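You operate a simulated robot arm through the tools that you are given. There is no shell and no other tool. Be economical: measure what you need, move in short steps, check, and stop when the job is done.

You are at the controls of a simulated two-armed robot. One attempt, no reset.

TASK
On the end bench top, fold the striped cloth in half and then in half again.

It is judged by the outcome, as a careful person would: the job done as asked, and still so three seconds after it is handed in. It fails if anything else is knocked over, pushed out of place, dropped, spilled or broken. Flat cloth is picked up by pressing the open fingertips on it (5 to 10 N) and closing them slowly along it; thin cloth reads only 2 to 8 mm in the jaws.

THE ROBOT
Two 7-joint arms with two-finger parallel grippers on one trunk, on a base that drives. Base frame: it is fixed to the floor where the robot stands at the start and does not move with it; the origin is under the middle of the robot, x ahead of it, y to its left, z up; the surface under the hand at the start is at about z = 850. Lengths are in mm, angles in degrees, forces in N, time in s.
The left shoulder is at the start at [70, 188, 1215], the right one opposite. With the tool pointing down near the work surface each hand reaches from about 300 to 800 mm from the robot's upright axis, wherever it stands, measured 20 degrees to its own side. Places, roughly: end bench top [500, 0, 800]. Payload 3.91 kg a hand.
Tool frame (each hand has its own): the origin (TCP) lies between the finger pads and is the grasp point; the fingertips stand 30 mm ahead of it; z points along the fingers, y is the line along which they close. Largest opening 110 mm; finger width 20, thickness 10; the body of the gripper, 48 by 112 mm, starts 55 mm behind the TCP.
Orientation is told as [roll, pitch, yaw] about the base's x, y, z axes, in that order, counted from this pose: with the fingers straight down and closing along the base's y, the tool's x points along the base's -x, its y along +y and its z along -z.

THE INTERFACE
- The arms move only by the tool move_arm. It takes "left_plan", "right_plan" or both (then of equal length, played together; a hand with none holds still); each is a list of rows, each a list of 7 numbers: the opening in per cent of the stroke, from 0 (shut) to 100 (fully open), then the shift along the base's x, y, z in units of 200 mm (1.0 is 200 mm), then the turn, a rotation vector about the base's x, y, z in units of 45 degrees (1.0 is 45 degrees). In form: [[fingers, dx, dy, dz, rx, ry, rz], ...]. A call has 1 to 20 rows; each row is the pose to reach, as a shift and turn from the pose commanded when the call began. A call with a number of a shift or a turn outside -1 to 1 is refused whole. Rows are played at 5 a second. More than 50 mm and 8.6 degrees between two rows, or a gripper value outside its range, and nothing of the call is played. Where a pose cannot be reached the arm comes as near as it can. A force on the tool above 40 N (or 10 N above the force at the start of the call, whichever is more), or a blocked arm, ends the call early, and 0.2 s more pass. The fingers move at their own pace (about 72 mm/s each) and stop on an object; they squeeze with about 30 N. The grip force told is the motor's: it shows also when the fingers shut on nothing. Time passes only in rows, and 0.2 s behind the last, so rows that repeat a pose let the fingers close. It gives the time, the measured TCP pose, the force on the tool (base axes), the opening and the grip force at its end, in the units of the frame above (readings bear some noise), with the torque about the TCP (base axes, N m) and any sound that the robot's microphone picked up.
- Cameras (640 x 400 px; columns grow to the right, rows downward): "scene" is now at [103, 27.4, 1401.8]; the picture's right is [0.44, -0.90, 0.00], its down [-0.82, -0.40, -0.41] and it looks along [0.37, 0.18, -0.91] (base axes); focal length 250 px, centre (320, 200). "left" rides on the left gripper at [72, -17, -103] in its tool frame; the picture's right is [0.23, 0.97, 0.00], its down [-0.76, 0.18, -0.62] and it looks along [-0.61, 0.14, 0.78] (tool axes); focal length 222 px, centre (320, 200). "right" rides on the right gripper at [72, 17, -103] in its tool frame; the picture's right is [-0.23, 0.97, 0.00], its down [-0.76, -0.18, -0.62] and it looks along [-0.61, -0.14, 0.78] (tool axes); focal length 222 px, centre (320, 200). There is no depth. A picture from a camera that has moved, and an enlarged one, comes with that camera's place and axes in the base frame and with its lens.
- snapshot(camera): a new picture of that camera. It takes no simulated time.
- slide_trunk(by): slides the trunk up (or, below 0, down) by that many mm; the arms and the scene camera ride with it, the base frame stays. It gives what a move gives, with no picture.
- steer(legs): drives the robot by 1 to 6 legs, each [ahead, turn to the left] in mm and degrees, along the robot's own axes; the way and the turn of a leg run together, so that a leg with both is an arc; at most 1500 mm and 180 degrees a leg. The arms and the cameras ride along, it lands a little off, and it stops where it bumps. It gives what a move gives.
- head_to(pan, tilt): turns the head with the scene camera to pan (to the left, within 86 degrees either way) and tilt (down, from -29 to 69), counted from straight ahead of the robot. It gives what a move gives.
- inspect(camera, box): a new picture of the part [left, top, right, bottom] of that camera's present view, enlarged. It takes no simulated time.
- finish_job(): hands the job in; it is judged then, once.

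Work in short steps. Places have to be worked out from the pictures, the camera data and where the tool is seen: move nearer, look again, correct. Check each grasp and each placing, and mend what went wrong. You have 120 turns and 92 pictures in all, those below and enlarged ones among them. Open the grippers and draw the arms clear of the work before you hand the job in, unless the task says otherwise; then end with one line.

The tools are called as a command line: name --argument value ..., lists and objects as JSON in quotes. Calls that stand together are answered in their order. move_arm: Moves the arms, as the interface text tells. Its arguments: {"type":"object","properties":{"left_plan":{"type":"array"},"right_plan":{"type":"array"}},"required":[]} The other tools are called the same way: slide_trunk (by) slides the trunk up or down; steer (legs) drives the base; head_to (pan, tilt) turns the head that bears the scene camera; snapshot (camera) takes a picture; inspect (camera, box) takes an enlarged picture of a part of a camera's view; finish_job () hands the job in.

At the start:

```text
time: 0.0
left_ee_pos: [367.1, 432.9, 1025.8]
left_tcp_rot: [0.0, 0.0, -0.1]
left_wrist_force: [0.1, 0.1, 0.5]
left_torque: [0.0, 0.0, 0.0]
left_opening: 110.1
left_finger_force: 0.1
right_ee_pos: [456.8, 5.3, 987.8]
right_tcp_rot: [-0.1, 0.0, 0.1]
right_wrist_force: [-0.8, 0.1, -0.2]
right_torque: [0.03, -0.01, 0.05]
right_opening: 109.9
right_finger_force: 0.1
trunk travel left (down, up): [-725.0, 215.0]
robot x, y, heading: [2.0, 1.9, 0.1]
head pan, tilt: [26.3, 65.9]
```

scene: 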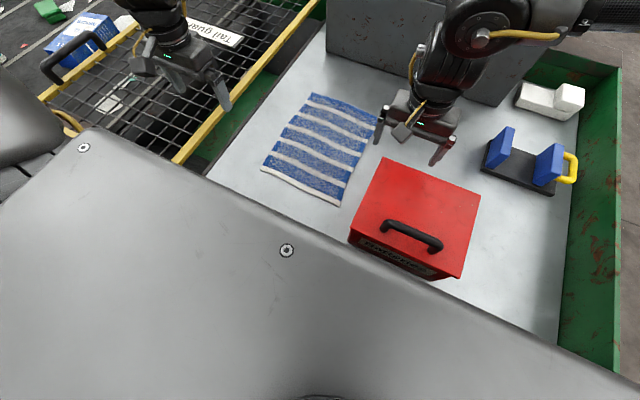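
right: 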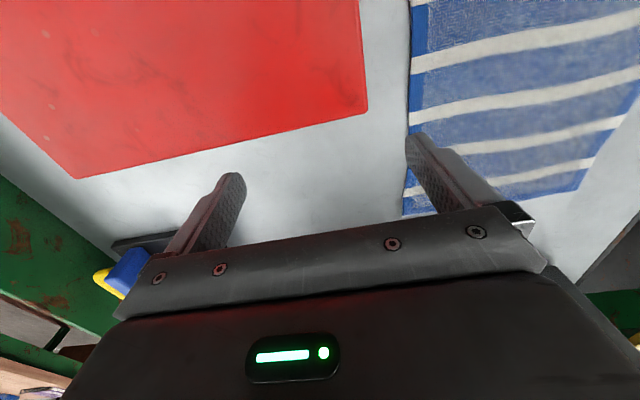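
left: 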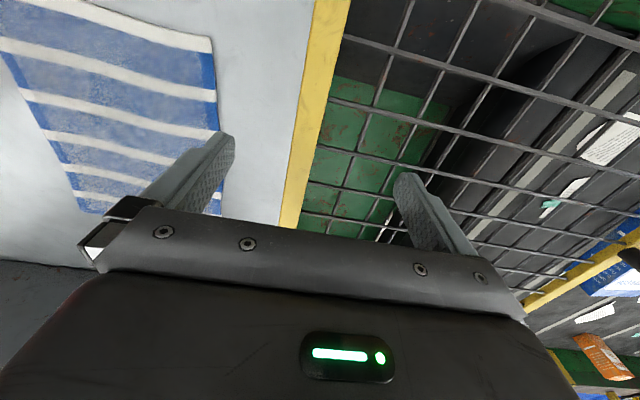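

The pictures put the bench surface at about z=850. The cloth spans roughly x 335..640 and y 90..310, and the red box's top is near z=967, with its side at y≈38. I plan to carry the near edge to the far edge, then fold again the same way, so I bring both hands over the near corners and start turning them by -90 degrees.

move_arm --right_plan '[[60, 0, 0.15, 0.1, 0, 0, -0.15], [60, 0, 0.3, 0.15, 0, 0, -0.3], [60, 0, 0.45, 0.15, 0, 0, -0.45], [60, 0, 0.55, 0.15, 0, 0, -0.6], [60, 0, 0.55, 0.15, 0, 0, -0.75], [60, 0, 0.55, 0.15, 0, 0, -0.9], [60, 0, 0.55, 0.15, 0, 0, -1]]' --left_plan '[[60, 0, -0.1, 0, 0, 0, -0.15], [60, 0, -0.2, 0, 0, 0, -0.3], [60, 0, -0.3, 0, 0, 0, -0.45], [60, 0, -0.4, 0, 0, 0, -0.6], [60, 0, -0.5, 0, 0, 0, -0.75], [60, 0, -0.6, 0, 0, 0, -0.9], [60, 0, -0.7, 0, 0, 0, -1]]'

```text
time: 1.6
left_ee_pos: [368.9, 292.4, 1027.1]
left_tcp_rot: [0.0, -0.1, -45.1]
left_wrist_force: [-0.4, 0.5, 0.9]
left_torque: [0.03, 0.02, -0.02]
left_opening: 65.7
left_finger_force: 0.1
right_ee_pos: [456.8, 115.8, 1017.6]
right_tcp_rot: [0.0, -0.1, -45.1]
right_wrist_force: [0.6, -0.3, 0.7]
right_torque: [0.04, 0.01, -0.02]
right_opening: 65.9
right_finger_force: 0.1
trunk travel left (down, up): [-725.0, 215.0]
robot x, y, heading: [-0.5, -4.6, 0.1]
head pan, tilt: [26.3, 65.9]
```

Both hands followed well. I finish the turn to -90 degrees and bring the right hand back over the near-right corner, still high.

move_arm --right_plan '[[60, 0, 0, 0, 0, 0, -0.15], [60, 0, 0, 0, 0, 0, -0.3], [60, -0.1, 0, 0, 0, 0, -0.45], [60, -0.2, 0, 0, 0, 0, -0.6], [60, -0.3, 0, 0, 0, 0, -0.75], [60, -0.4, 0, 0, 0, 0, -0.9], [60, -0.46, 0, 0, 0, 0, -1]]' --left_plan '[[60, 0, 0, -0.1, 0, 0, -0.15], [60, 0, 0, -0.2, 0, 0, -0.3], [60, 0, 0, -0.3, 0, 0, -0.45], [60, 0, 0, -0.4, 0, 0, -0.6], [60, 0, 0, -0.4, 0, 0, -0.75], [60, 0, 0, -0.4, 0, 0, -0.9], [60, 0, 0, -0.4, 0, 0, -1]]'

snapshot --camera "scene"

snapshot --camera "right"

snapshot --camera "left"

```text
time: 3.2
left_ee_pos: [367.0, 294.5, 947.8]
left_tcp_rot: [0.0, 0.0, -90.1]
left_wrist_force: [-0.9, 0.0, -1.3]
left_torque: [-0.02, -0.01, 0.01]
left_opening: 66.0
left_finger_force: 0.2
right_ee_pos: [364.3, 116.2, 1019.0]
right_tcp_rot: [-0.1, 0.0, -90.1]
right_wrist_force: [-1.1, -0.1, 0.2]
right_torque: [0.02, 0.02, 0.0]
right_opening: 65.9
right_finger_force: 0.0
trunk travel left (down, up): [-725.0, 215.0]
robot x, y, heading: [2.4, 0.5, -0.2]
head pan, tilt: [26.3, 65.9]
```

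```text
88 pictures are left
camera scene: at [103.2, 27.7, 1401.8], right [0.44, -0.9, 0.0], down [-0.82, -0.41, -0.41], along [0.37, 0.18, -0.91], focal length 250 px, centre (320, 200)
```

scene: 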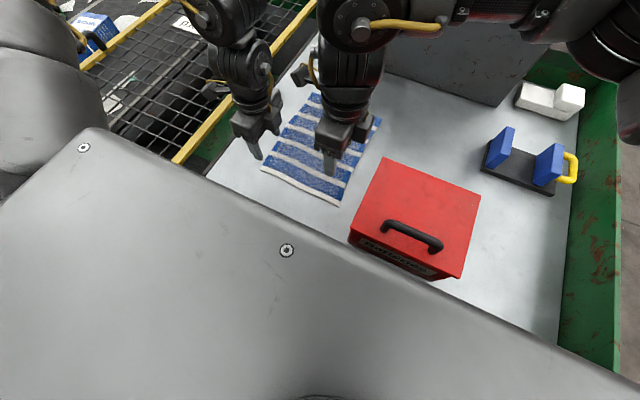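

```text
87 pictures are left
camera right: at [383.0, 190.2, 1120.9], right [0.97, -0.23, 0.0], down [-0.18, -0.76, 0.62], along [-0.14, -0.61, -0.78], focal length 222 px, centre (320, 200)
```

right: 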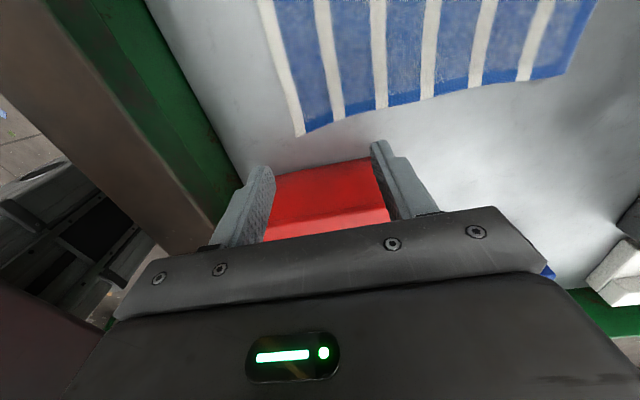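

```text
86 pictures are left
camera left: at [351.3, 365.8, 1050.1], right [0.97, 0.23, 0.0], down [0.18, -0.76, 0.62], along [0.14, -0.61, -0.78], focal length 222 px, centre (320, 200)
```

left: 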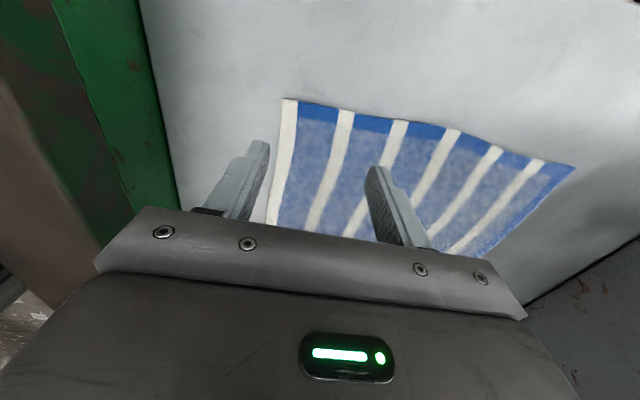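

Both wrist cameras confirm the near corners at (333,85) and (332,309) on z≈850. I set the fingers to about 27 mm and lower both hands to tips roughly 10 mm above the cloth, just inside the near edge.

move_arm --right_plan '[[25, 0, -0.04, 0, 0, 0, 0], [25, -0.02, -0.04, -0.2, 0, 0, 0], [25, -0.02, -0.04, -0.4, 0, 0, 0], [25, -0.02, -0.04, -0.55, 0, 0, 0], [25, -0.02, -0.04, -0.645, 0, 0, 0], [25, -0.02, -0.04, -0.645, 0, 0, 0]]' --left_plan '[[25, -0.035, -0.03, 0, 0, 0, 0], [25, -0.035, -0.03, -0.1, 0, 0, 0], [25, -0.035, -0.03, -0.15, 0, 0, 0], [25, -0.035, -0.03, -0.22, 0, 0, 0], [25, -0.035, -0.03, -0.29, 0, 0, 0], [25, -0.035, -0.03, -0.29, 0, 0, 0]]'

snapshot --camera "scene"

snapshot --camera "right"

snapshot --camera "left"

```text
time: 4.6
left_ee_pos: [360.2, 287.4, 890.0]
left_tcp_rot: [-0.1, -0.1, -89.9]
left_wrist_force: [-0.6, -0.7, 0.1]
left_torque: [0.04, 0.01, 0.01]
left_opening: 27.8
left_finger_force: 0.0
right_ee_pos: [361.3, 108.9, 889.2]
right_tcp_rot: [0.0, 0.1, -90.0]
right_wrist_force: [0.1, 0.4, 0.5]
right_torque: [0.01, 0.0, -0.02]
right_opening: 27.6
right_finger_force: 0.0
trunk travel left (down, up): [-725.0, 215.0]
robot x, y, heading: [0.0, 1.6, 0.1]
head pan, tilt: [26.3, 65.9]
```

```text
85 pictures are left
camera scene: at [102.2, 27.0, 1401.9], right [0.44, -0.9, 0.0], down [-0.82, -0.4, -0.41], along [0.37, 0.18, -0.91], focal length 250 px, centre (320, 200)
```

scene: 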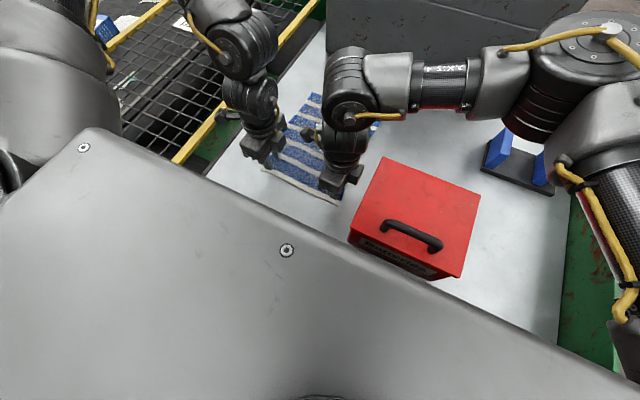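

```text
84 pictures are left
camera right: at [378.9, 182.6, 992.4], right [0.97, -0.23, 0.0], down [-0.18, -0.76, 0.62], along [-0.14, -0.61, -0.78], focal length 222 px, centre (320, 200)
```

right: 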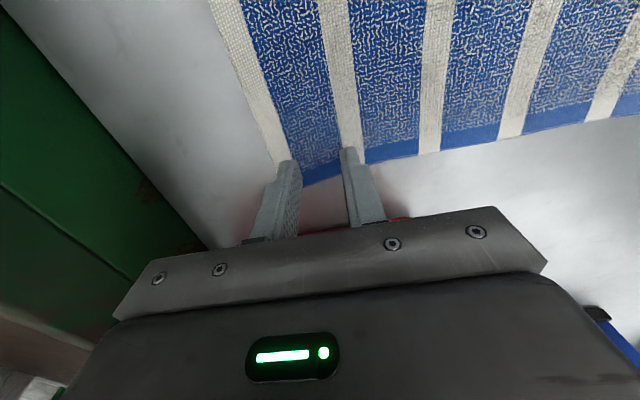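

```text
83 pictures are left
camera left: at [344.0, 359.7, 993.2], right [0.97, 0.23, 0.0], down [0.18, -0.76, 0.63], along [0.14, -0.61, -0.78], focal length 222 px, centre (320, 200)
```

left: 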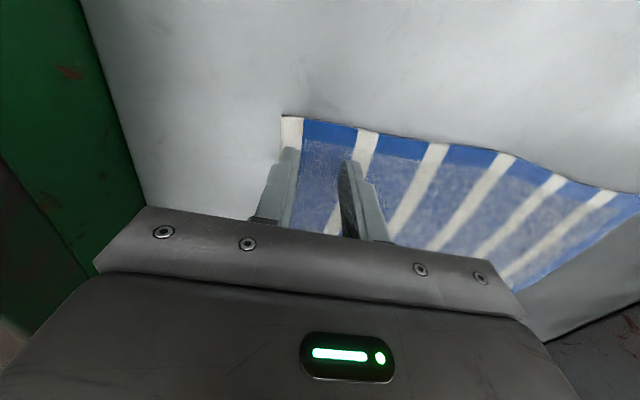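

The fingers sit over the cloth just inside the near edge, about 25 mm in from the sides. I lower gently until the force shows contact.

move_arm --right_plan '[[25, 0, 0, -0.02, 0, 0, 0], [25, 0, 0, -0.04, 0, 0, 0], [25, 0, 0, -0.05, 0, 0, 0], [25, 0, 0, -0.05, 0, 0, 0]]' --left_plan '[[25, 0, 0, -0.02, 0, 0, 0], [25, 0, 0, -0.04, 0, 0, 0], [25, 0, 0, -0.05, 0, 0, 0], [25, 0, 0, -0.05, 0, 0, 0]]'

```text
time: 5.4
left_ee_pos: [360.6, 289.2, 886.7]
left_tcp_rot: [0.0, -0.1, -90.0]
left_wrist_force: [-0.3, 0.2, -0.4]
left_torque: [-0.03, 0.0, 0.01]
left_opening: 27.3
left_finger_force: 0.0
left hand out of reach, approached as far as the arm can: row 1, 2, 3, 4
right_ee_pos: [362.4, 109.6, 883.1]
right_tcp_rot: [0.3, 0.3, -90.0]
right_wrist_force: [-2.7, -4.9, 27.0]
right_torque: [-0.15, 0.22, 0.01]
right_opening: 27.3
right_finger_force: 0.1
trunk travel left (down, up): [-725.0, 215.0]
robot x, y, heading: [2.4, 1.3, 0.1]
head pan, tilt: [26.3, 65.9]
stopped in row 4 (right hand): the force on the tool passed its limit at 44 N (the readings are from after the stop); the commanded pose is now the measured one
```

The right hand touched at TCP z≈883, so the surface is at about 853, but the left hand is at its reach limit. I lift both hands 110 mm and slide the trunk down 90 mm.

move_arm --right_plan '[[25, 0, 0, 0.2, 0, 0, 0], [25, 0, 0, 0.4, 0, 0, 0], [25, 0, 0, 0.55, 0, 0, 0]]' --left_plan '[[25, 0, 0, 0.2, 0, 0, 0], [25, 0, 0, 0.4, 0, 0, 0], [25, 0, 0, 0.55, 0, 0, 0]]'

slide_trunk --by -90

snapshot --camera "scene"

```text
time: 6.2
left_ee_pos: [359.7, 292.2, 995.3]
left_tcp_rot: [-0.1, -0.1, -90.0]
left_wrist_force: [-0.4, 0.1, -0.3]
left_torque: [-0.03, 0.01, -0.04]
left_opening: 27.3
left_finger_force: 0.0
right_ee_pos: [363.5, 108.0, 992.4]
right_tcp_rot: [0.2, 0.1, -90.0]
right_wrist_force: [-0.4, -0.8, 0.6]
right_torque: [0.01, -0.02, -0.01]
right_opening: 27.6
right_finger_force: 0.1
trunk travel left (down, up): [-725.0, 215.0]
robot x, y, heading: [-0.9, 1.4, -0.2]
head pan, tilt: [26.3, 65.9]
```

```text
time: 7.5
left_ee_pos: [360.1, 292.0, 905.3]
left_tcp_rot: [0.0, -0.1, -90.0]
left_wrist_force: [0.1, 0.0, 0.9]
left_torque: [0.02, 0.02, -0.02]
left_opening: 27.5
left_finger_force: 0.0
right_ee_pos: [363.4, 109.0, 901.7]
right_tcp_rot: [0.3, 0.1, -89.9]
right_wrist_force: [-0.2, -1.1, -0.9]
right_torque: [0.05, 0.02, 0.02]
right_opening: 27.4
right_finger_force: 0.0
trunk travel left (down, up): [-635.0, 305.0]
robot x, y, heading: [-0.6, 1.2, 0.1]
head pan, tilt: [26.3, 65.9]
```

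```text
82 pictures are left
camera scene: at [102.8, 27.3, 1311.9], right [0.44, -0.9, 0.0], down [-0.82, -0.4, -0.41], along [0.37, 0.18, -0.91], focal length 250 px, centre (320, 200)
```

scene: 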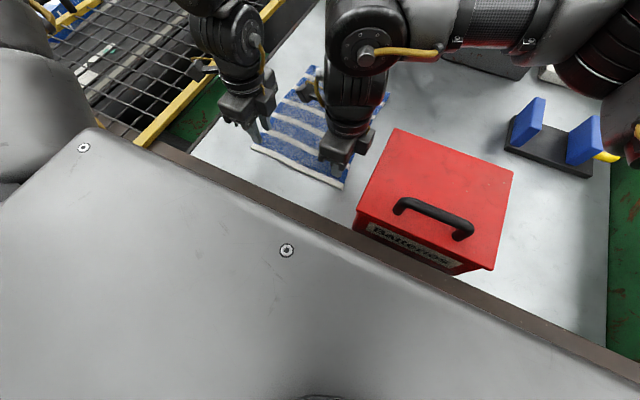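

Everything is clear. I lower each hand to just at the expected contact height, TCP≈884.

move_arm --right_plan '[[25, -0.015, 0, -0.05, 0, 0, 0], [25, -0.015, 0, -0.08, 0, 0, 0], [25, -0.015, 0, -0.09, 0, 0, 0], [25, -0.015, 0, -0.09, 0, 0, 0]]' --left_plan '[[25, 0, -0.01, -0.05, 0, 0, 0], [25, 0, -0.01, -0.09, 0, 0, 0], [25, 0, -0.01, -0.105, 0, 0, 0], [25, 0, -0.01, -0.105, 0, 0, 0]]'

```text
time: 8.5
left_ee_pos: [361.0, 290.3, 885.2]
left_tcp_rot: [0.1, -0.1, -90.0]
left_wrist_force: [0.3, 0.8, 2.0]
left_torque: [0.01, 0.0, 0.0]
left_opening: 27.4
left_finger_force: 0.0
right_ee_pos: [361.9, 108.6, 883.4]
right_tcp_rot: [0.1, 0.2, -90.1]
right_wrist_force: [2.1, 0.1, 6.6]
right_torque: [0.0, -0.01, -0.02]
right_opening: 27.2
right_finger_force: 0.1
trunk travel left (down, up): [-635.0, 305.0]
robot x, y, heading: [-0.5, -3.0, 0.1]
head pan, tilt: [26.3, 65.9]
```

The right hand presses at 6.6 N and the left at 2 N. I lower the left by another 1.2 mm and close both slowly.

move_arm --right_plan '[[25, 0, 0, 0, 0, 0, 0], [25, 0, 0, 0, 0, 0, 0], [22, 0, 0, 0, 0, 0, 0], [19, 0, 0, 0, 0, 0, 0], [16, 0, 0, 0, 0, 0, 0], [13, 0, 0, 0, 0, 0, 0], [10, 0, 0, 0, 0, 0, 0], [7, 0, 0, 0, 0, 0, 0], [4, 0, 0, 0, 0, 0, 0], [0, 0, 0, 0, 0, 0, 0], [0, 0, 0, 0, 0, 0, 0], [0, 0, 0, 0, 0, 0, 0]]' --left_plan '[[25, 0, 0, -0.004, 0, 0, 0], [25, 0, 0, -0.006, 0, 0, 0], [22, 0, 0, -0.006, 0, 0, 0], [19, 0, 0, -0.006, 0, 0, 0], [16, 0, 0, -0.006, 0, 0, 0], [13, 0, 0, -0.006, 0, 0, 0], [10, 0, 0, -0.006, 0, 0, 0], [7, 0, 0, -0.006, 0, 0, 0], [4, 0, 0, -0.006, 0, 0, 0], [0, 0, 0, -0.006, 0, 0, 0], [0, 0, 0, -0.006, 0, 0, 0], [0, 0, 0, -0.006, 0, 0, 0]]'

snapshot --camera "right"

snapshot --camera "left"

```text
time: 11.1
left_ee_pos: [360.0, 289.7, 883.2]
left_tcp_rot: [0.0, -0.1, -89.9]
left_wrist_force: [-0.1, -1.0, 7.0]
left_torque: [0.0, -0.03, -0.01]
left_opening: 3.7
left_finger_force: 30.3
right_ee_pos: [359.9, 107.6, 883.6]
right_tcp_rot: [0.2, 0.2, -90.0]
right_wrist_force: [0.4, 1.0, 6.7]
right_torque: [0.04, 0.01, 0.03]
right_opening: 4.0
right_finger_force: 30.0
trunk travel left (down, up): [-635.0, 305.0]
robot x, y, heading: [1.8, 1.7, 0.1]
head pan, tilt: [26.3, 65.9]
```

```text
81 pictures are left
camera right: at [377.9, 181.9, 987.0], right [0.97, -0.23, 0.0], down [-0.18, -0.76, 0.62], along [-0.14, -0.6, -0.78], focal length 222 px, centre (320, 200)
```

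right: 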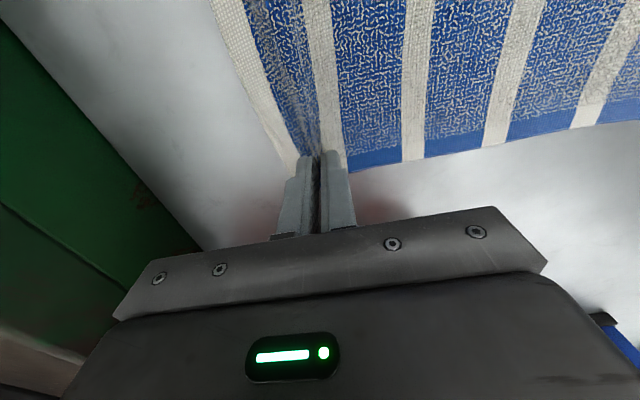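

```text
80 pictures are left
camera left: at [343.1, 362.4, 986.7], right [0.97, 0.23, 0.0], down [0.18, -0.76, 0.62], along [0.14, -0.61, -0.78], focal length 222 px, centre (320, 200)
```

left: 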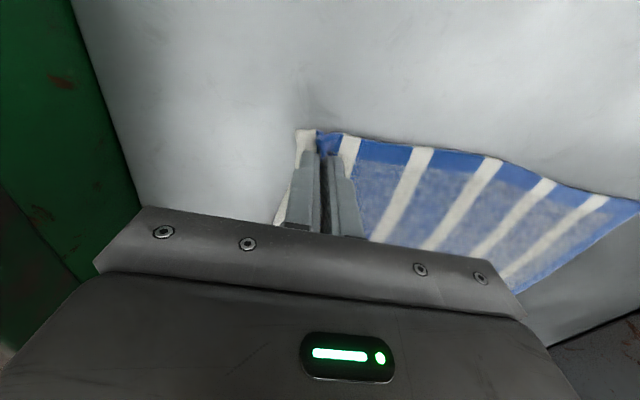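

Both hands hold the cloth, but about 19 mm of edge lies outside the pinch and would end up folded back when laid down. A pinch across the edge, closing along y with the fingers right at the edge, would be cleaner, so I release, lift and turn back to yaw 0.

move_arm --right_plan '[[10, 0, 0, 0, 0, 0, 0], [25, 0, 0, 0, 0, 0, 0], [25, 0, 0, 0.1, 0, 0, 0], [25, 0, 0, 0.3, 0, 0, 0.0], [25, 0, 0, 0.5, 0, 0, 0.0], [25, 0, 0, 0.7, 0, 0, 0], [25, 0, 0, 0.7, 0, 0, 0.16], [25, 0, 0, 0.7, 0, 0, 0.32], [25, 0, 0, 0.7, 0, 0, 0.48], [25, 0, 0, 0.7, 0, 0, 0.64], [25, 0, 0, 0.7, 0, 0, 0.8], [25, 0, 0, 0.7, 0, 0, 0.9], [25, 0, 0, 0.7, 0, 0, 1]]' --left_plan '[[10, 0, 0, 0, 0, 0, 0], [25, 0, 0, 0, 0, 0, 0], [25, 0, 0, 0.1, 0, 0, 0], [25, 0, 0, 0.3, 0, 0, 0.0], [25, 0, 0, 0.5, 0, 0, 0.0], [25, 0, 0, 0.7, 0, 0, 0], [25, 0, 0, 0.7, 0, 0, 0.16], [25, 0, 0, 0.7, 0, 0, 0.32], [25, 0, 0, 0.7, 0, 0, 0.48], [25, 0, 0, 0.7, 0, 0, 0.64], [25, 0, 0, 0.7, 0, 0, 0.8], [25, 0, 0, 0.7, 0, 0, 0.9], [25, 0, 0, 0.7, 0, 0, 1]]'

move_arm --right_plan '[[25, 0, 0, 0, 0, 0, 0.16], [25, 0, 0, 0, 0, 0, 0.32], [25, 0, 0, 0, 0, 0, 0.48], [25, 0, 0, 0, 0, 0, 0.64], [25, 0, 0, 0, 0, 0, 0.8], [25, 0, 0, 0, 0, 0, 0.9], [25, 0, 0, 0, 0, 0, 1]]' --left_plan '[[25, 0, 0, 0, 0, 0, 0.16], [25, 0, 0, 0, 0, 0, 0.32], [25, 0, 0, 0, 0, 0, 0.48], [25, 0, 0, 0, 0, 0, 0.64], [25, 0, 0, 0, 0, 0, 0.8], [25, 0, 0, 0, 0, 0, 0.9], [25, 0, 0, 0, 0, 0, 1]]'

snapshot --camera "right"

snapshot --camera "left"

snapshot --camera "scene"

```text
time: 13.9
left_ee_pos: [360.5, 289.8, 1022.8]
left_tcp_rot: [0.0, 0.0, -44.9]
left_wrist_force: [-0.1, 0.7, -0.4]
left_torque: [-0.02, -0.03, -0.03]
left_opening: 27.6
left_finger_force: 0.1
right_ee_pos: [360.3, 108.4, 1023.2]
right_tcp_rot: [0.2, 0.3, -44.9]
right_wrist_force: [0.4, 1.1, 0.0]
right_torque: [-0.02, 0.0, 0.02]
right_opening: 27.3
right_finger_force: 0.1
trunk travel left (down, up): [-635.0, 305.0]
robot x, y, heading: [-1.9, -0.4, 0.2]
head pan, tilt: [26.3, 65.9]
```

```text
time: 15.5
left_ee_pos: [370.7, 314.4, 1026.4]
left_tcp_rot: [0.0, 0.1, -0.1]
left_wrist_force: [0.1, 0.3, -0.5]
left_torque: [0.03, 0.01, -0.05]
left_opening: 27.6
left_finger_force: 0.1
left hand out of reach, approached as far as the arm can: row 6, 7
right_ee_pos: [361.9, 108.6, 1024.3]
right_tcp_rot: [0.1, 0.2, 0.1]
right_wrist_force: [0.2, -0.7, 0.2]
right_torque: [-0.01, -0.01, -0.03]
right_opening: 27.2
right_finger_force: 0.0
trunk travel left (down, up): [-635.0, 305.0]
robot x, y, heading: [3.1, 2.3, -0.0]
head pan, tilt: [26.3, 65.9]
```

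```text
79 pictures are left
camera right: at [289.5, 126.6, 1126.1], right [0.23, 0.97, 0.0], down [0.76, -0.18, 0.62], along [0.6, -0.14, -0.78], focal length 222 px, centre (320, 200)
```

right: 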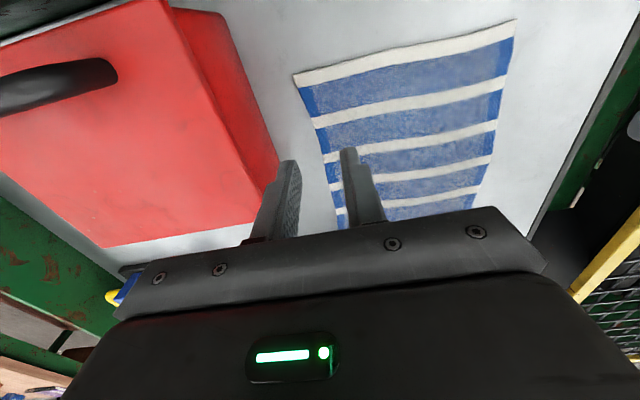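

```text
78 pictures are left
camera left: at [298.8, 298.3, 1130.5], right [-0.22, 0.97, 0.0], down [0.76, 0.18, 0.62], along [0.61, 0.14, -0.78], focal length 222 px, centre (320, 200)
```

left: 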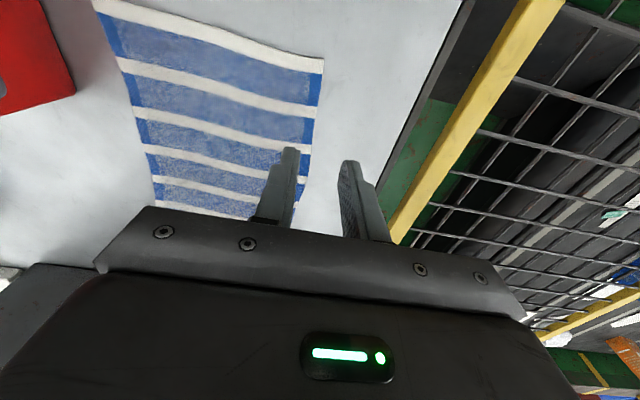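

```text
77 pictures are left
camera scene: at [102.7, 28.0, 1311.8], right [0.44, -0.9, 0.0], down [-0.82, -0.41, -0.41], along [0.37, 0.18, -0.91], focal length 250 px, centre (320, 200)
```

scene: 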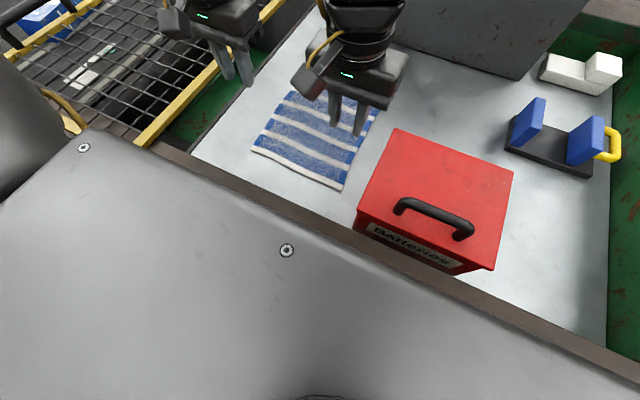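

The cloth is flat again, but the left hand is at its inner reach limit here. I drive the robot straight back 90 mm to give both arms room, with the hands high and clear.

steer --legs '[[-90, 0]]'

snapshot --camera "scene"

```text
time: 16.6
left_ee_pos: [279.8, 314.6, 1026.9]
left_tcp_rot: [-0.2, 0.0, -0.1]
left_wrist_force: [-0.1, 0.2, -0.1]
left_torque: [-0.03, -0.02, 0.0]
left_opening: 27.5
left_finger_force: 0.0
right_ee_pos: [269.7, 108.9, 1022.9]
right_tcp_rot: [0.2, 0.2, 0.1]
right_wrist_force: [-0.1, 0.2, 0.7]
right_torque: [0.01, 0.01, 0.0]
right_opening: 27.4
right_finger_force: 0.0
trunk travel left (down, up): [-635.0, 305.0]
robot x, y, heading: [-91.8, 0.0, -0.0]
head pan, tilt: [26.3, 65.9]
```

```text
76 pictures are left
camera scene: at [11.8, 27.5, 1311.8], right [0.45, -0.9, 0.0], down [-0.82, -0.41, -0.41], along [0.37, 0.18, -0.91], focal length 250 px, centre (320, 200)
```

scene: 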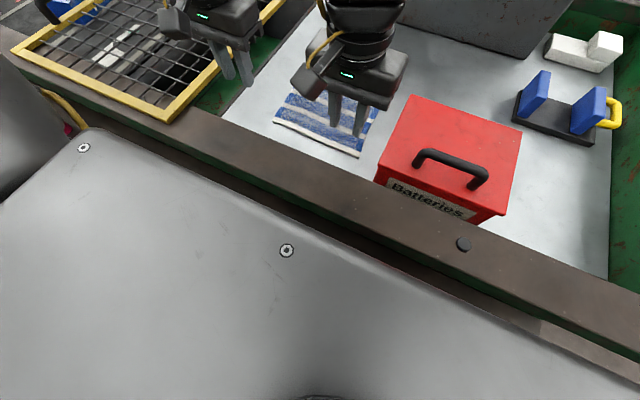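

The bench is clear. I move both hands over the near edge, x≈336 with the right at y 111 and the left at y 280, and lower to about 900. The right gripper body should clear the box side by about 15 mm.

move_arm --right_plan '[[28, 0.15, 0.01, 0, 0, 0, 0], [28, 0.33, 0.01, 0, 0, 0, 0], [28, 0.33, 0.01, -0.2, 0, 0, 0], [28, 0.33, 0.01, -0.4, 0, 0, 0], [28, 0.33, 0.01, -0.55, 0, 0, 0], [28, 0.33, 0.01, -0.6, 0, 0, 0], [28, 0.33, 0.01, -0.6, 0, 0, 0]]' --left_plan '[[28, 0.15, -0.1, 0, 0, 0, 0], [28, 0.28, -0.175, 0, 0, 0, 0], [28, 0.28, -0.175, -0.2, 0, 0, 0], [28, 0.28, -0.175, -0.4, 0, 0, 0], [28, 0.28, -0.175, -0.55, 0, 0, 0], [28, 0.28, -0.175, -0.62, 0, 0, 0], [28, 0.28, -0.175, -0.62, 0, 0, 0]]'

snapshot --camera "right"

snapshot --camera "left"

snapshot --camera "scene"

```text
time: 18.2
left_ee_pos: [333.8, 285.7, 926.2]
left_tcp_rot: [-0.2, 0.0, -0.2]
left_wrist_force: [0.0, 0.3, 1.1]
left_torque: [0.01, -0.01, -0.03]
left_opening: 30.8
left_finger_force: 0.3
left hand out of reach, approached as far as the arm can: row 1, 4, 5, 6, 7
right_ee_pos: [336.0, 109.7, 903.5]
right_tcp_rot: [0.2, 0.2, 0.2]
right_wrist_force: [-0.3, 0.3, 0.3]
right_torque: [0.01, -0.01, 0.01]
right_opening: 31.0
right_finger_force: 0.1
trunk travel left (down, up): [-635.0, 305.0]
robot x, y, heading: [-86.6, -2.7, 0.1]
head pan, tilt: [26.3, 65.9]
```

```text
75 pictures are left
camera right: at [264.9, 128.8, 1006.5], right [0.23, 0.97, 0.0], down [0.76, -0.18, 0.62], along [0.6, -0.14, -0.78], focal length 222 px, centre (320, 200)
```

right: 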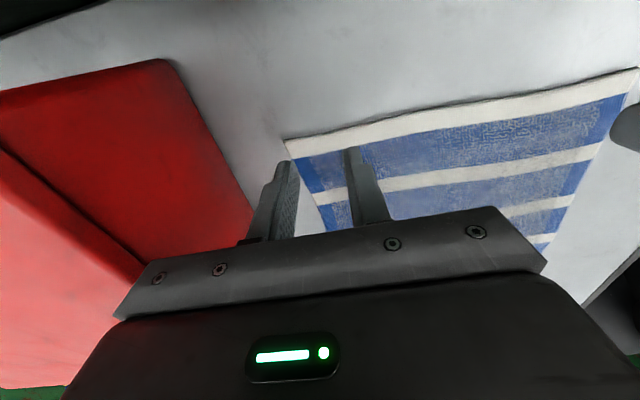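

```text
74 pictures are left
camera left: at [260.7, 269.5, 1030.4], right [-0.22, 0.97, 0.0], down [0.76, 0.18, 0.62], along [0.61, 0.14, -0.78], focal length 222 px, centre (320, 200)
```

left: 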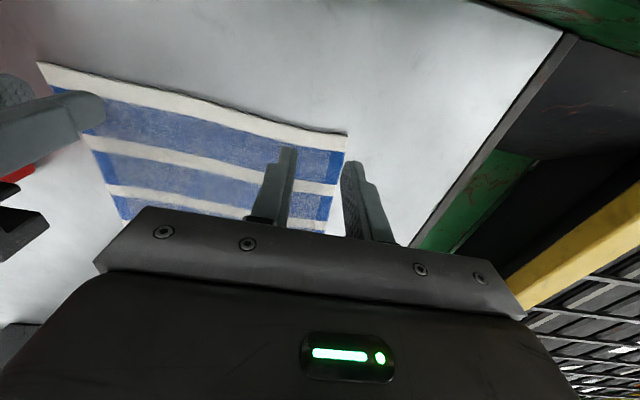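

```text
73 pictures are left
camera scene: at [11.7, 26.7, 1311.9], right [0.45, -0.9, 0.0], down [-0.82, -0.41, -0.41], along [0.37, 0.18, -0.91], focal length 250 px, centre (320, 200)
```

scene: 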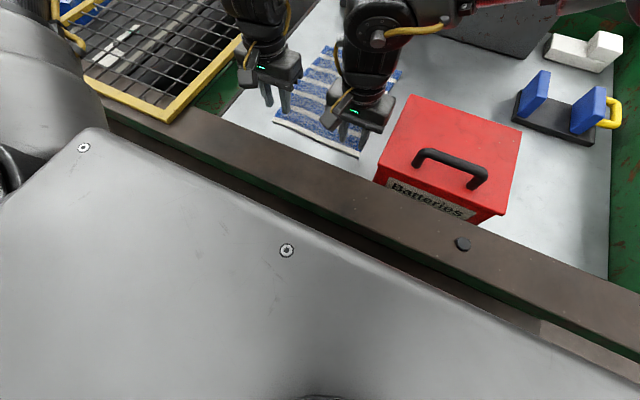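

The right hand is fine, but the left can't reach lower at yaw 0; it did better at negative yaw. A yaw of -45 suits a corner pinch there, so I turn the left hand and leave the right waiting.

move_arm --left_plan '[[18, 0, 0, 0.05, 0, 0, -0.16], [18, 0, 0, 0.05, 0, 0, -0.32], [18, 0, 0, 0.05, 0, 0, -0.48], [18, 0.03, 0, 0.05, 0, 0, -0.64], [18, 0.06, 0, 0.05, 0, 0, -0.8], [18, 0.08, 0.03, 0.05, 0, 0, -0.9], [18, 0.08, 0.03, 0.05, 0, 0, -1], [18, 0.08, 0.03, 0, 0, 0, -1], [18, 0.08, 0.03, 0, 0, 0, -1]]'

snapshot --camera "left"

```text
time: 20.2
left_ee_pos: [350.5, 294.2, 925.9]
left_tcp_rot: [-0.1, 0.0, -45.1]
left_wrist_force: [-0.2, -0.1, 0.0]
left_torque: [-0.03, 0.0, 0.01]
left_opening: 19.8
left_finger_force: 0.1
right_ee_pos: [335.9, 111.4, 903.3]
right_tcp_rot: [0.2, 0.2, 0.1]
right_wrist_force: [-0.5, 0.0, -0.4]
right_torque: [-0.03, -0.06, -0.02]
right_opening: 30.7
right_finger_force: 0.2
trunk travel left (down, up): [-635.0, 305.0]
robot x, y, heading: [-88.7, -4.2, -0.1]
head pan, tilt: [26.3, 65.9]
```

```text
72 pictures are left
camera left: at [287.5, 333.9, 1030.6], right [0.53, 0.85, 0.0], down [0.66, -0.41, 0.62], along [0.53, -0.33, -0.78], focal length 222 px, centre (320, 200)
```

left: 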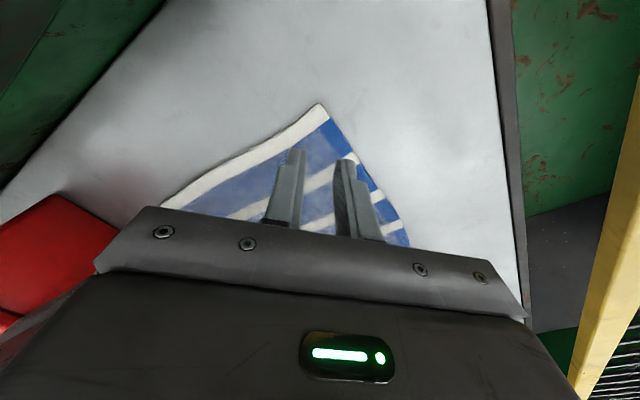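

The left fingers are now nicely set across the near-left corner (tip at about (328,307)). The near edge at the right hand is at x≈324, so I nudge the right by -4 mm and the left by -6 mm in y, then lower both to contact height.

move_arm --left_plan '[[18, 0, -0.03, -0.1, 0, 0, 0], [18, 0, -0.03, -0.17, 0, 0, 0], [18, 0, -0.03, -0.2, 0, 0, 0], [18, 0, -0.03, -0.208, 0, 0, 0], [18, 0, -0.03, -0.208, 0, 0, 0]]' --right_plan '[[28, -0.02, 0, -0.03, 0, 0, 0], [28, -0.02, 0, -0.07, 0, 0, 0], [28, -0.02, 0, -0.09, 0, 0, 0], [28, -0.02, 0, -0.096, 0, 0, 0], [28, -0.02, 0, -0.096, 0, 0, 0]]'

```text
time: 21.4
left_ee_pos: [350.7, 286.4, 884.6]
left_tcp_rot: [0.0, 0.0, -45.1]
left_wrist_force: [1.6, 0.1, 0.4]
left_torque: [0.01, -0.01, -0.02]
left_opening: 19.8
left_finger_force: 0.1
right_ee_pos: [332.9, 111.2, 883.4]
right_tcp_rot: [0.3, 0.2, 0.0]
right_wrist_force: [1.9, 0.8, 3.8]
right_torque: [0.02, -0.04, 0.0]
right_opening: 31.0
right_finger_force: 0.1
trunk travel left (down, up): [-635.0, 305.0]
robot x, y, heading: [-91.0, 1.1, -0.0]
head pan, tilt: [26.3, 65.9]
```

The left reaches now. I add about 1 mm of press on the left and 0.4 mm on the right, then close slowly.

move_arm --left_plan '[[18, 0, 0, -0.004, 0, 0, 0], [18, 0, 0, -0.007, 0, 0, 0], [16, 0, 0, -0.007, 0, 0, 0], [14, 0, 0, -0.007, 0, 0, 0], [12, 0, 0, -0.007, 0, 0, 0], [10, 0, 0, -0.007, 0, 0, 0], [8, 0, 0, -0.007, 0, 0, 0], [6, 0, 0, -0.007, 0, 0, 0], [4, 0, 0, -0.007, 0, 0, 0], [2, 0, 0, -0.007, 0, 0, 0], [0, 0, 0, -0.007, 0, 0, 0], [0, 0, 0, -0.007, 0, 0, 0], [0, 0, 0, -0.007, 0, 0, 0]]' --right_plan '[[28, 0, 0, -0.002, 0, 0, 0], [28, 0, 0, -0.002, 0, 0, 0], [25, 0, 0, -0.002, 0, 0, 0], [22, 0, 0, -0.002, 0, 0, 0], [19, 0, 0, -0.002, 0, 0, 0], [16, 0, 0, -0.002, 0, 0, 0], [13, 0, 0, -0.002, 0, 0, 0], [10, 0, 0, -0.002, 0, 0, 0], [7, 0, 0, -0.002, 0, 0, 0], [4, 0, 0, -0.002, 0, 0, 0], [0, 0, 0, -0.002, 0, 0, 0], [0, 0, 0, -0.002, 0, 0, 0], [0, 0, 0, -0.002, 0, 0, 0]]'

snapshot --camera "right"

snapshot --camera "left"

```text
time: 24.2
left_ee_pos: [350.4, 286.9, 883.0]
left_tcp_rot: [-0.1, 0.0, -45.1]
left_wrist_force: [-0.8, -0.3, 3.9]
left_torque: [-0.03, 0.01, 0.03]
left_opening: 0.0
left_finger_force: 30.2
right_ee_pos: [331.0, 109.8, 883.0]
right_tcp_rot: [0.1, 0.2, 0.0]
right_wrist_force: [0.6, 1.2, 5.7]
right_torque: [0.06, -0.02, 0.02]
right_opening: 4.1
right_finger_force: 30.4
trunk travel left (down, up): [-635.0, 305.0]
robot x, y, heading: [-90.2, 0.3, 0.2]
head pan, tilt: [26.3, 65.9]
```

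```text
71 pictures are left
camera right: at [260.8, 128.3, 986.8], right [0.23, 0.97, 0.0], down [0.76, -0.18, 0.62], along [0.6, -0.14, -0.78], focal length 222 px, centre (320, 200)
```

right: 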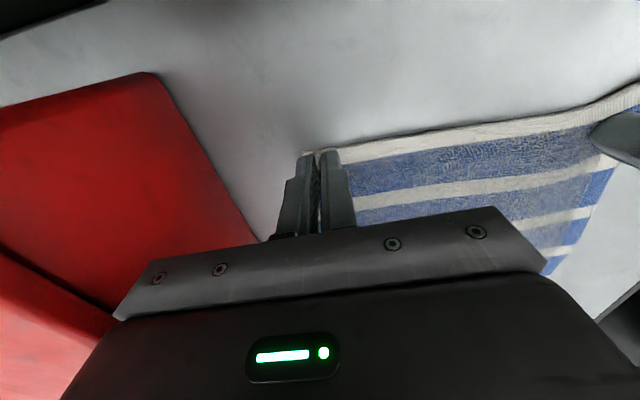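

```text
70 pictures are left
camera left: at [286.9, 327.3, 987.2], right [0.53, 0.85, 0.0], down [0.66, -0.41, 0.62], along [0.53, -0.33, -0.78], focal length 222 px, centre (320, 200)
```

left: 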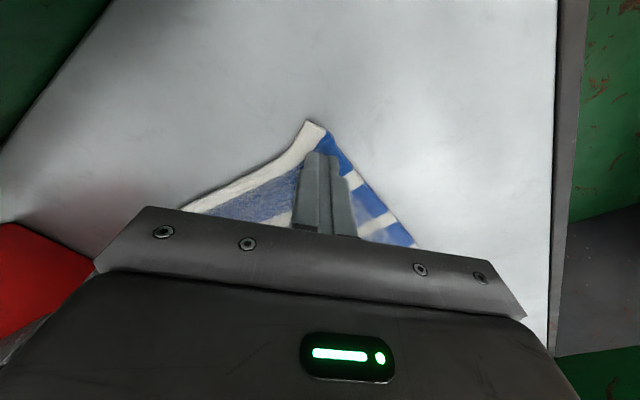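

The right hand has the edge (4.1 mm), but the left shut on nothing. I lift the left a little, reopen it wider, press more firmly and close again.

move_arm --left_plan '[[0, 0, 0, 0.04, 0, 0, 0], [26, 0.0, 0, 0.04, 0, 0, 0], [26, 0.0, 0, 0.04, 0, 0, 0], [26, 0.0, 0, 0.01, 0, 0, 0], [26, 0.0, 0, -0.002, 0, 0, 0], [26, 0.0, 0, -0.004, 0, 0, 0], [23, 0.0, 0, -0.004, 0, 0, 0], [20, 0.0, 0, -0.004, 0, 0, 0], [17, 0.0, 0, -0.004, 0, 0, 0], [14, 0.0, 0, -0.004, 0, 0, 0], [11, 0.0, 0, -0.004, 0, 0, 0], [8, 0.0, 0, -0.004, 0, 0, 0], [5, 0.0, 0, -0.004, 0, 0, 0], [0, 0.0, 0, -0.004, 0, 0, 0], [0, 0.0, 0, -0.004, 0, 0, 0], [0, 0.0, 0, -0.004, 0, 0, 0]]'

snapshot --camera "left"

```text
time: 27.6
left_ee_pos: [349.5, 287.8, 883.0]
left_tcp_rot: [-0.1, 0.0, -45.1]
left_wrist_force: [-0.4, -3.6, 6.7]
left_torque: [-0.11, -0.03, -0.01]
left_opening: 3.1
left_finger_force: 30.9
right_ee_pos: [330.7, 109.8, 882.7]
right_tcp_rot: [0.1, 0.1, 0.1]
right_wrist_force: [1.0, 3.1, 4.5]
right_torque: [0.09, -0.02, -0.01]
right_opening: 4.1
right_finger_force: 29.5
trunk travel left (down, up): [-635.0, 305.0]
robot x, y, heading: [-87.8, -3.3, 0.2]
head pan, tilt: [26.3, 65.9]
```

```text
69 pictures are left
camera left: at [286.4, 327.4, 986.8], right [0.53, 0.85, 0.0], down [0.66, -0.41, 0.62], along [0.53, -0.33, -0.78], focal length 222 px, centre (320, 200)
```

left: 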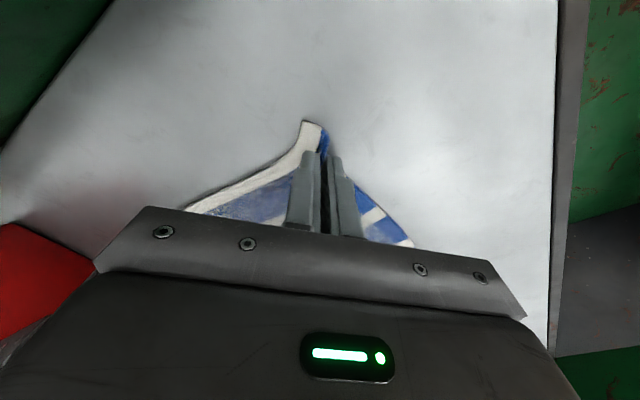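

The left now holds the corner (3.1 mm). I lift both hands and swing them over along an arc toward the far edge.

move_arm --left_plan '[[0, 0.02, 0, 0.1, 0, 0, 0], [0, 0.05, 0, 0.2, 0, 0, 0], [0, 0.15, 0, 0.37, 0, 0, 0], [0, 0.29, 0, 0.5, 0, 0, 0], [0, 0.46, 0, 0.6, 0, 0, 0], [0, 0.63, 0, 0.64, 0, 0, 0], [0, 0.78, 0, 0.62, 0, 0, 0], [0, 0.78, 0, 0.62, 0, 0, 0]]' --right_plan '[[0, 0.02, 0, 0.1, 0, 0, 0], [0, 0.05, 0, 0.2, 0, 0, 0], [0, 0.17, 0, 0.37, 0, 0, 0], [0, 0.34, 0, 0.5, 0, 0, 0], [0, 0.54, 0, 0.6, 0, 0, 0], [0, 0.74, 0, 0.64, 0, 0, 0], [0, 0.9, 0, 0.62, 0, 0, 0], [0, 0.9, 0, 0.62, 0, 0, 0]]'

snapshot --camera "scene"

snapshot --camera "left"

snapshot --camera "right"

```text
time: 29.4
left_ee_pos: [477.4, 307.6, 996.3]
left_tcp_rot: [-0.1, -0.2, -45.0]
left_wrist_force: [0.1, -0.7, 1.1]
left_torque: [-0.01, -0.01, -0.03]
left_opening: 0.0
left_finger_force: 30.3
left hand out of reach, approached as far as the arm can: row 6, 7, 8
right_ee_pos: [499.9, 70.7, 1010.8]
right_tcp_rot: [1.2, 0.3, -1.0]
right_wrist_force: [-0.4, 0.4, -1.1]
right_torque: [0.0, -0.01, -0.04]
right_opening: 3.7
right_finger_force: 30.3
right hand out of reach, approached as far as the arm can: row 6, 7, 8
trunk travel left (down, up): [-635.0, 305.0]
robot x, y, heading: [-87.4, 0.7, -0.3]
head pan, tilt: [26.3, 65.9]
```

```text
68 pictures are left
camera scene: at [12.1, 27.2, 1311.9], right [0.45, -0.9, 0.0], down [-0.82, -0.41, -0.41], along [0.37, 0.18, -0.91], focal length 250 px, centre (320, 200)
```

scene: 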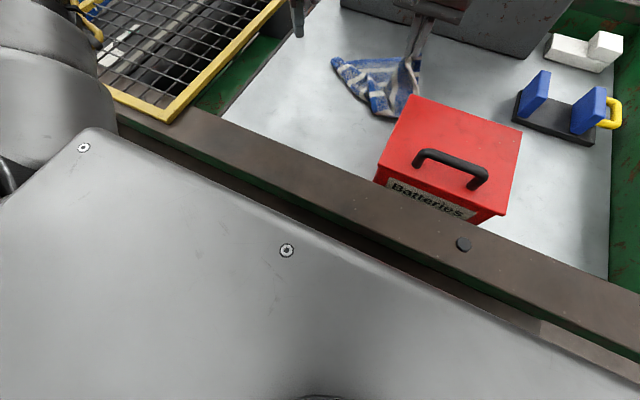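

```text
67 pictures are left
camera left: at [413.1, 346.8, 1099.6], right [0.53, 0.85, 0.0], down [0.66, -0.41, 0.63], along [0.53, -0.33, -0.78], focal length 222 px, centre (320, 200)
```

left: 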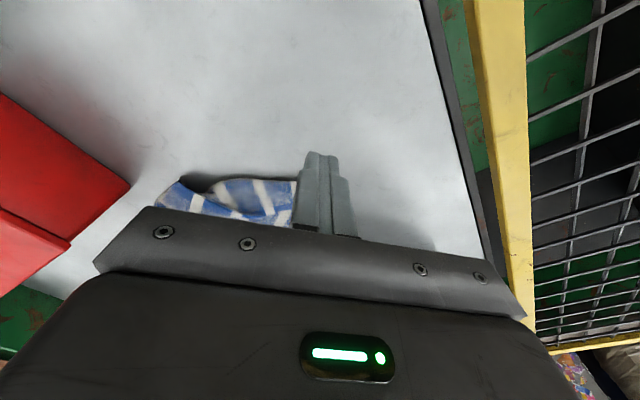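

```text
66 pictures are left
camera right: at [429.2, 87.8, 1114.1], right [0.24, 0.97, 0.02], down [0.76, -0.2, 0.62], along [0.6, -0.14, -0.79], focal length 222 px, centre (320, 200)
```

right: 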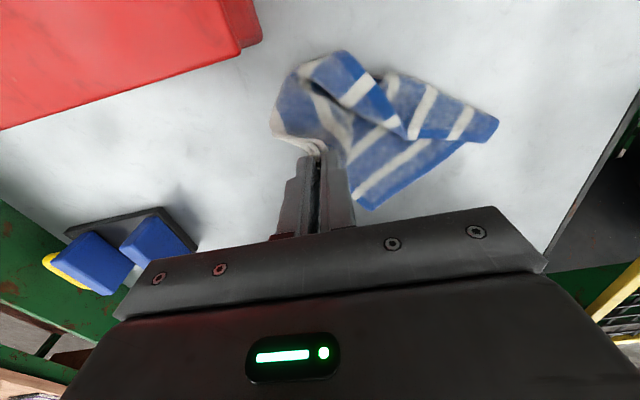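

The left hand slipped off and both arms hit reach limits, because the cloth lies too far left of the robot's axis. I lower the right hand a bit to leave most of the cloth on the bench while still holding it. Then I raise the trunk 50 mm and turn the base left 20 degrees so the cloth is straight ahead.

slide_trunk --by 50

steer --legs '[[0, 19]]'

head_to --pan 0 --tilt 50

snapshot --camera "scene"

```text
time: 30.3
left_ee_pos: [477.0, 307.6, 1045.3]
left_tcp_rot: [0.0, -0.2, -45.1]
left_wrist_force: [-0.3, -1.1, 0.2]
left_torque: [0.03, -0.01, 0.0]
left_opening: 0.0
left_finger_force: 30.0
right_ee_pos: [500.4, 70.8, 1058.5]
right_tcp_rot: [1.0, 0.3, -1.0]
right_wrist_force: [-1.0, 1.0, 0.1]
right_torque: [-0.01, 0.02, 0.01]
right_opening: 3.8
right_finger_force: 29.8
trunk travel left (down, up): [-685.0, 255.0]
robot x, y, heading: [-91.2, 1.1, 0.3]
head pan, tilt: [26.3, 65.9]
```

```text
time: 31.8
left_ee_pos: [344.2, 475.1, 1046.6]
left_tcp_rot: [-0.1, -0.2, -26.1]
left_wrist_force: [0.3, -0.9, 0.2]
left_torque: [-0.02, -0.01, 0.0]
left_opening: 0.1
left_finger_force: 30.0
right_ee_pos: [444.3, 260.0, 1059.1]
right_tcp_rot: [1.2, 0.4, 18.2]
right_wrist_force: [-0.2, -0.7, -1.0]
right_torque: [0.06, -0.01, -0.07]
right_opening: 3.7
right_finger_force: 29.8
trunk travel left (down, up): [-685.0, 255.0]
robot x, y, heading: [-89.4, 0.3, 19.3]
head pan, tilt: [26.3, 65.9]
```

```text
time: 32.7
left_ee_pos: [344.6, 476.1, 1046.7]
left_tcp_rot: [-0.1, -0.1, -26.0]
left_wrist_force: [-0.2, -0.5, 0.0]
left_torque: [-0.02, 0.03, 0.04]
left_opening: 0.2
left_finger_force: 30.5
right_ee_pos: [445.1, 259.2, 1059.9]
right_tcp_rot: [1.1, 0.3, 18.1]
right_wrist_force: [0.2, 0.0, 0.0]
right_torque: [-0.02, -0.03, -0.07]
right_opening: 3.8
right_finger_force: 29.6
trunk travel left (down, up): [-685.0, 255.0]
robot x, y, heading: [-94.2, 1.2, 18.9]
head pan, tilt: [0.0, 50.0]
```

```text
65 pictures are left
camera scene: at [29.0, 42.8, 1380.8], right [0.33, -0.94, 0.0], down [-0.72, -0.25, -0.64], along [0.61, 0.21, -0.77], focal length 250 px, centre (320, 200)
```

scene: 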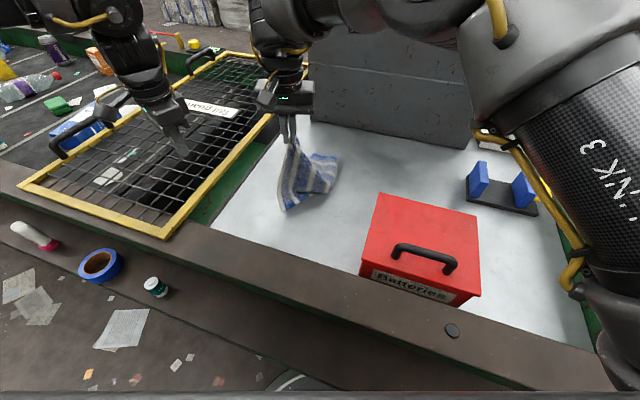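

The cloth now hangs from the right hand (its near-right corner), straight ahead of the robot. I raise it until it hangs clear so it untangles.

slide_trunk --by 170

snapshot --camera "scene"

snapshot --camera "left"

```text
time: 34.6
left_ee_pos: [344.3, 475.6, 1216.2]
left_tcp_rot: [-0.1, -0.1, -26.0]
left_wrist_force: [0.9, -0.4, -0.6]
left_torque: [-0.01, 0.03, 0.02]
left_opening: 0.0
left_finger_force: 29.9
right_ee_pos: [445.9, 260.0, 1228.3]
right_tcp_rot: [1.3, 0.4, 18.1]
right_wrist_force: [0.6, -0.1, -0.3]
right_torque: [0.0, 0.01, -0.13]
right_opening: 3.6
right_finger_force: 29.6
trunk travel left (down, up): [-855.0, 85.0]
robot x, y, heading: [-88.5, -2.2, 19.1]
head pan, tilt: [0.0, 50.0]
```

```text
64 pictures are left
camera scene: at [29.0, 43.1, 1550.8], right [0.33, -0.94, 0.0], down [-0.72, -0.25, -0.64], along [0.61, 0.21, -0.77], focal length 250 px, centre (320, 200)
```

scene: 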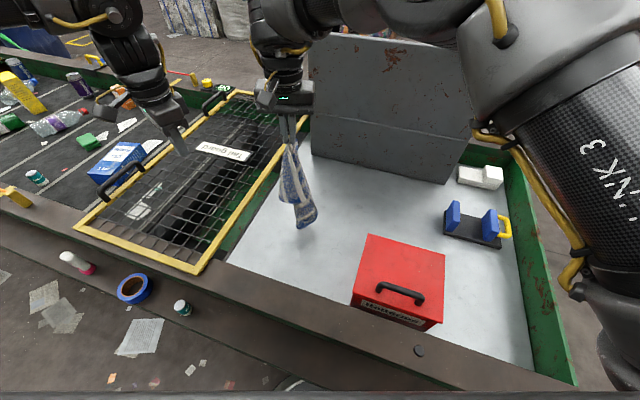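

```text
63 pictures are left
camera left: at [271.8, 492.7, 1319.4], right [0.22, 0.97, 0.0], down [0.76, -0.17, 0.63], along [0.61, -0.14, -0.78], focal length 222 px, centre (320, 200)
```

left: 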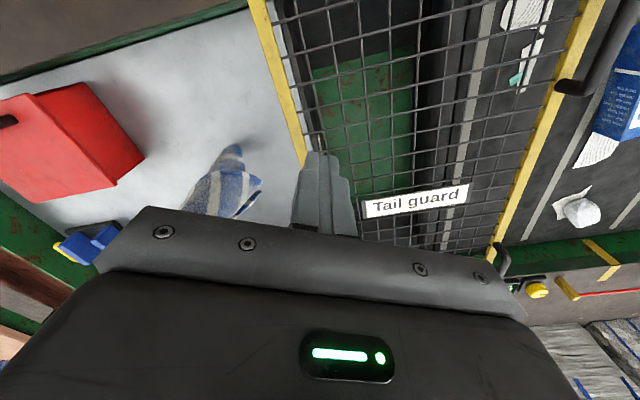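

The cloth hangs freely now, its bottom (the far-left corner) just above the bench. I drive ahead 60 mm along the heading, then carry it out to the far left so I can lay it back down toward the robot.

steer --legs '[[60, 0]]'

move_arm --right_plan '[[0, 0.15, 0.04, 0, 0, 0, 0], [0, 0.3, 0.08, 0, 0, 0, 0], [0, 0.45, 0.12, 0, 0, 0, 0], [0, 0.55, 0.16, 0, 0, 0, 0], [0, 0.55, 0.16, -0.1, 0, 0, 0], [0, 0.55, 0.16, -0.15, 0, 0, 0]]'

snapshot --camera "scene"

```text
time: 35.6
left_ee_pos: [394.5, 495.9, 1218.5]
left_tcp_rot: [0.2, -0.6, -25.9]
left_wrist_force: [1.2, 1.5, 0.5]
left_torque: [-0.05, 0.05, -0.02]
left_opening: 0.0
left_finger_force: 30.6
right_ee_pos: [492.7, 282.4, 1234.2]
right_tcp_rot: [1.1, -0.1, 18.6]
right_wrist_force: [1.2, 0.7, 0.2]
right_torque: [-0.04, 0.13, -0.05]
right_opening: 3.9
right_finger_force: 30.1
trunk travel left (down, up): [-855.0, 85.0]
robot x, y, heading: [-33.0, 21.8, 19.1]
head pan, tilt: [0.0, 50.0]
```

```text
time: 37.0
left_ee_pos: [388.2, 493.7, 1221.7]
left_tcp_rot: [0.3, -0.8, -26.0]
left_wrist_force: [0.6, -0.1, -0.2]
left_torque: [0.0, -0.03, -0.01]
left_opening: 0.1
left_finger_force: 29.9
right_ee_pos: [521.9, 284.9, 1221.3]
right_tcp_rot: [1.7, -0.6, 18.0]
right_wrist_force: [-0.2, -0.6, -0.2]
right_torque: [-0.05, 0.02, -0.09]
right_opening: 3.9
right_finger_force: 29.9
right hand out of reach, approached as far as the arm can: row 2, 3, 4, 5, 6
trunk travel left (down, up): [-855.0, 85.0]
robot x, y, heading: [-32.3, 21.5, 19.2]
head pan, tilt: [0.0, 50.0]
```

```text
62 pictures are left
camera scene: at [86.2, 64.2, 1550.8], right [0.33, -0.94, 0.0], down [-0.72, -0.25, -0.64], along [0.61, 0.21, -0.77], focal length 250 px, centre (320, 200)
```

scene: 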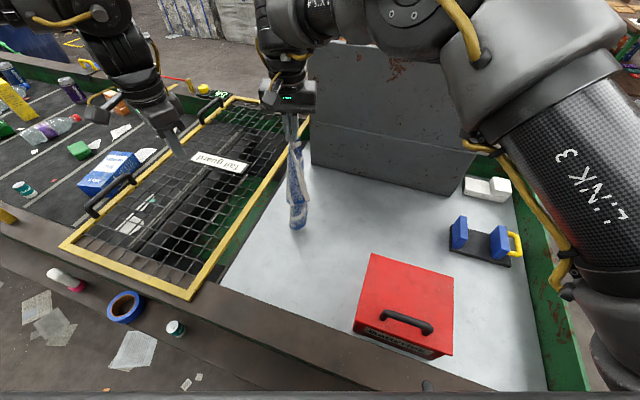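

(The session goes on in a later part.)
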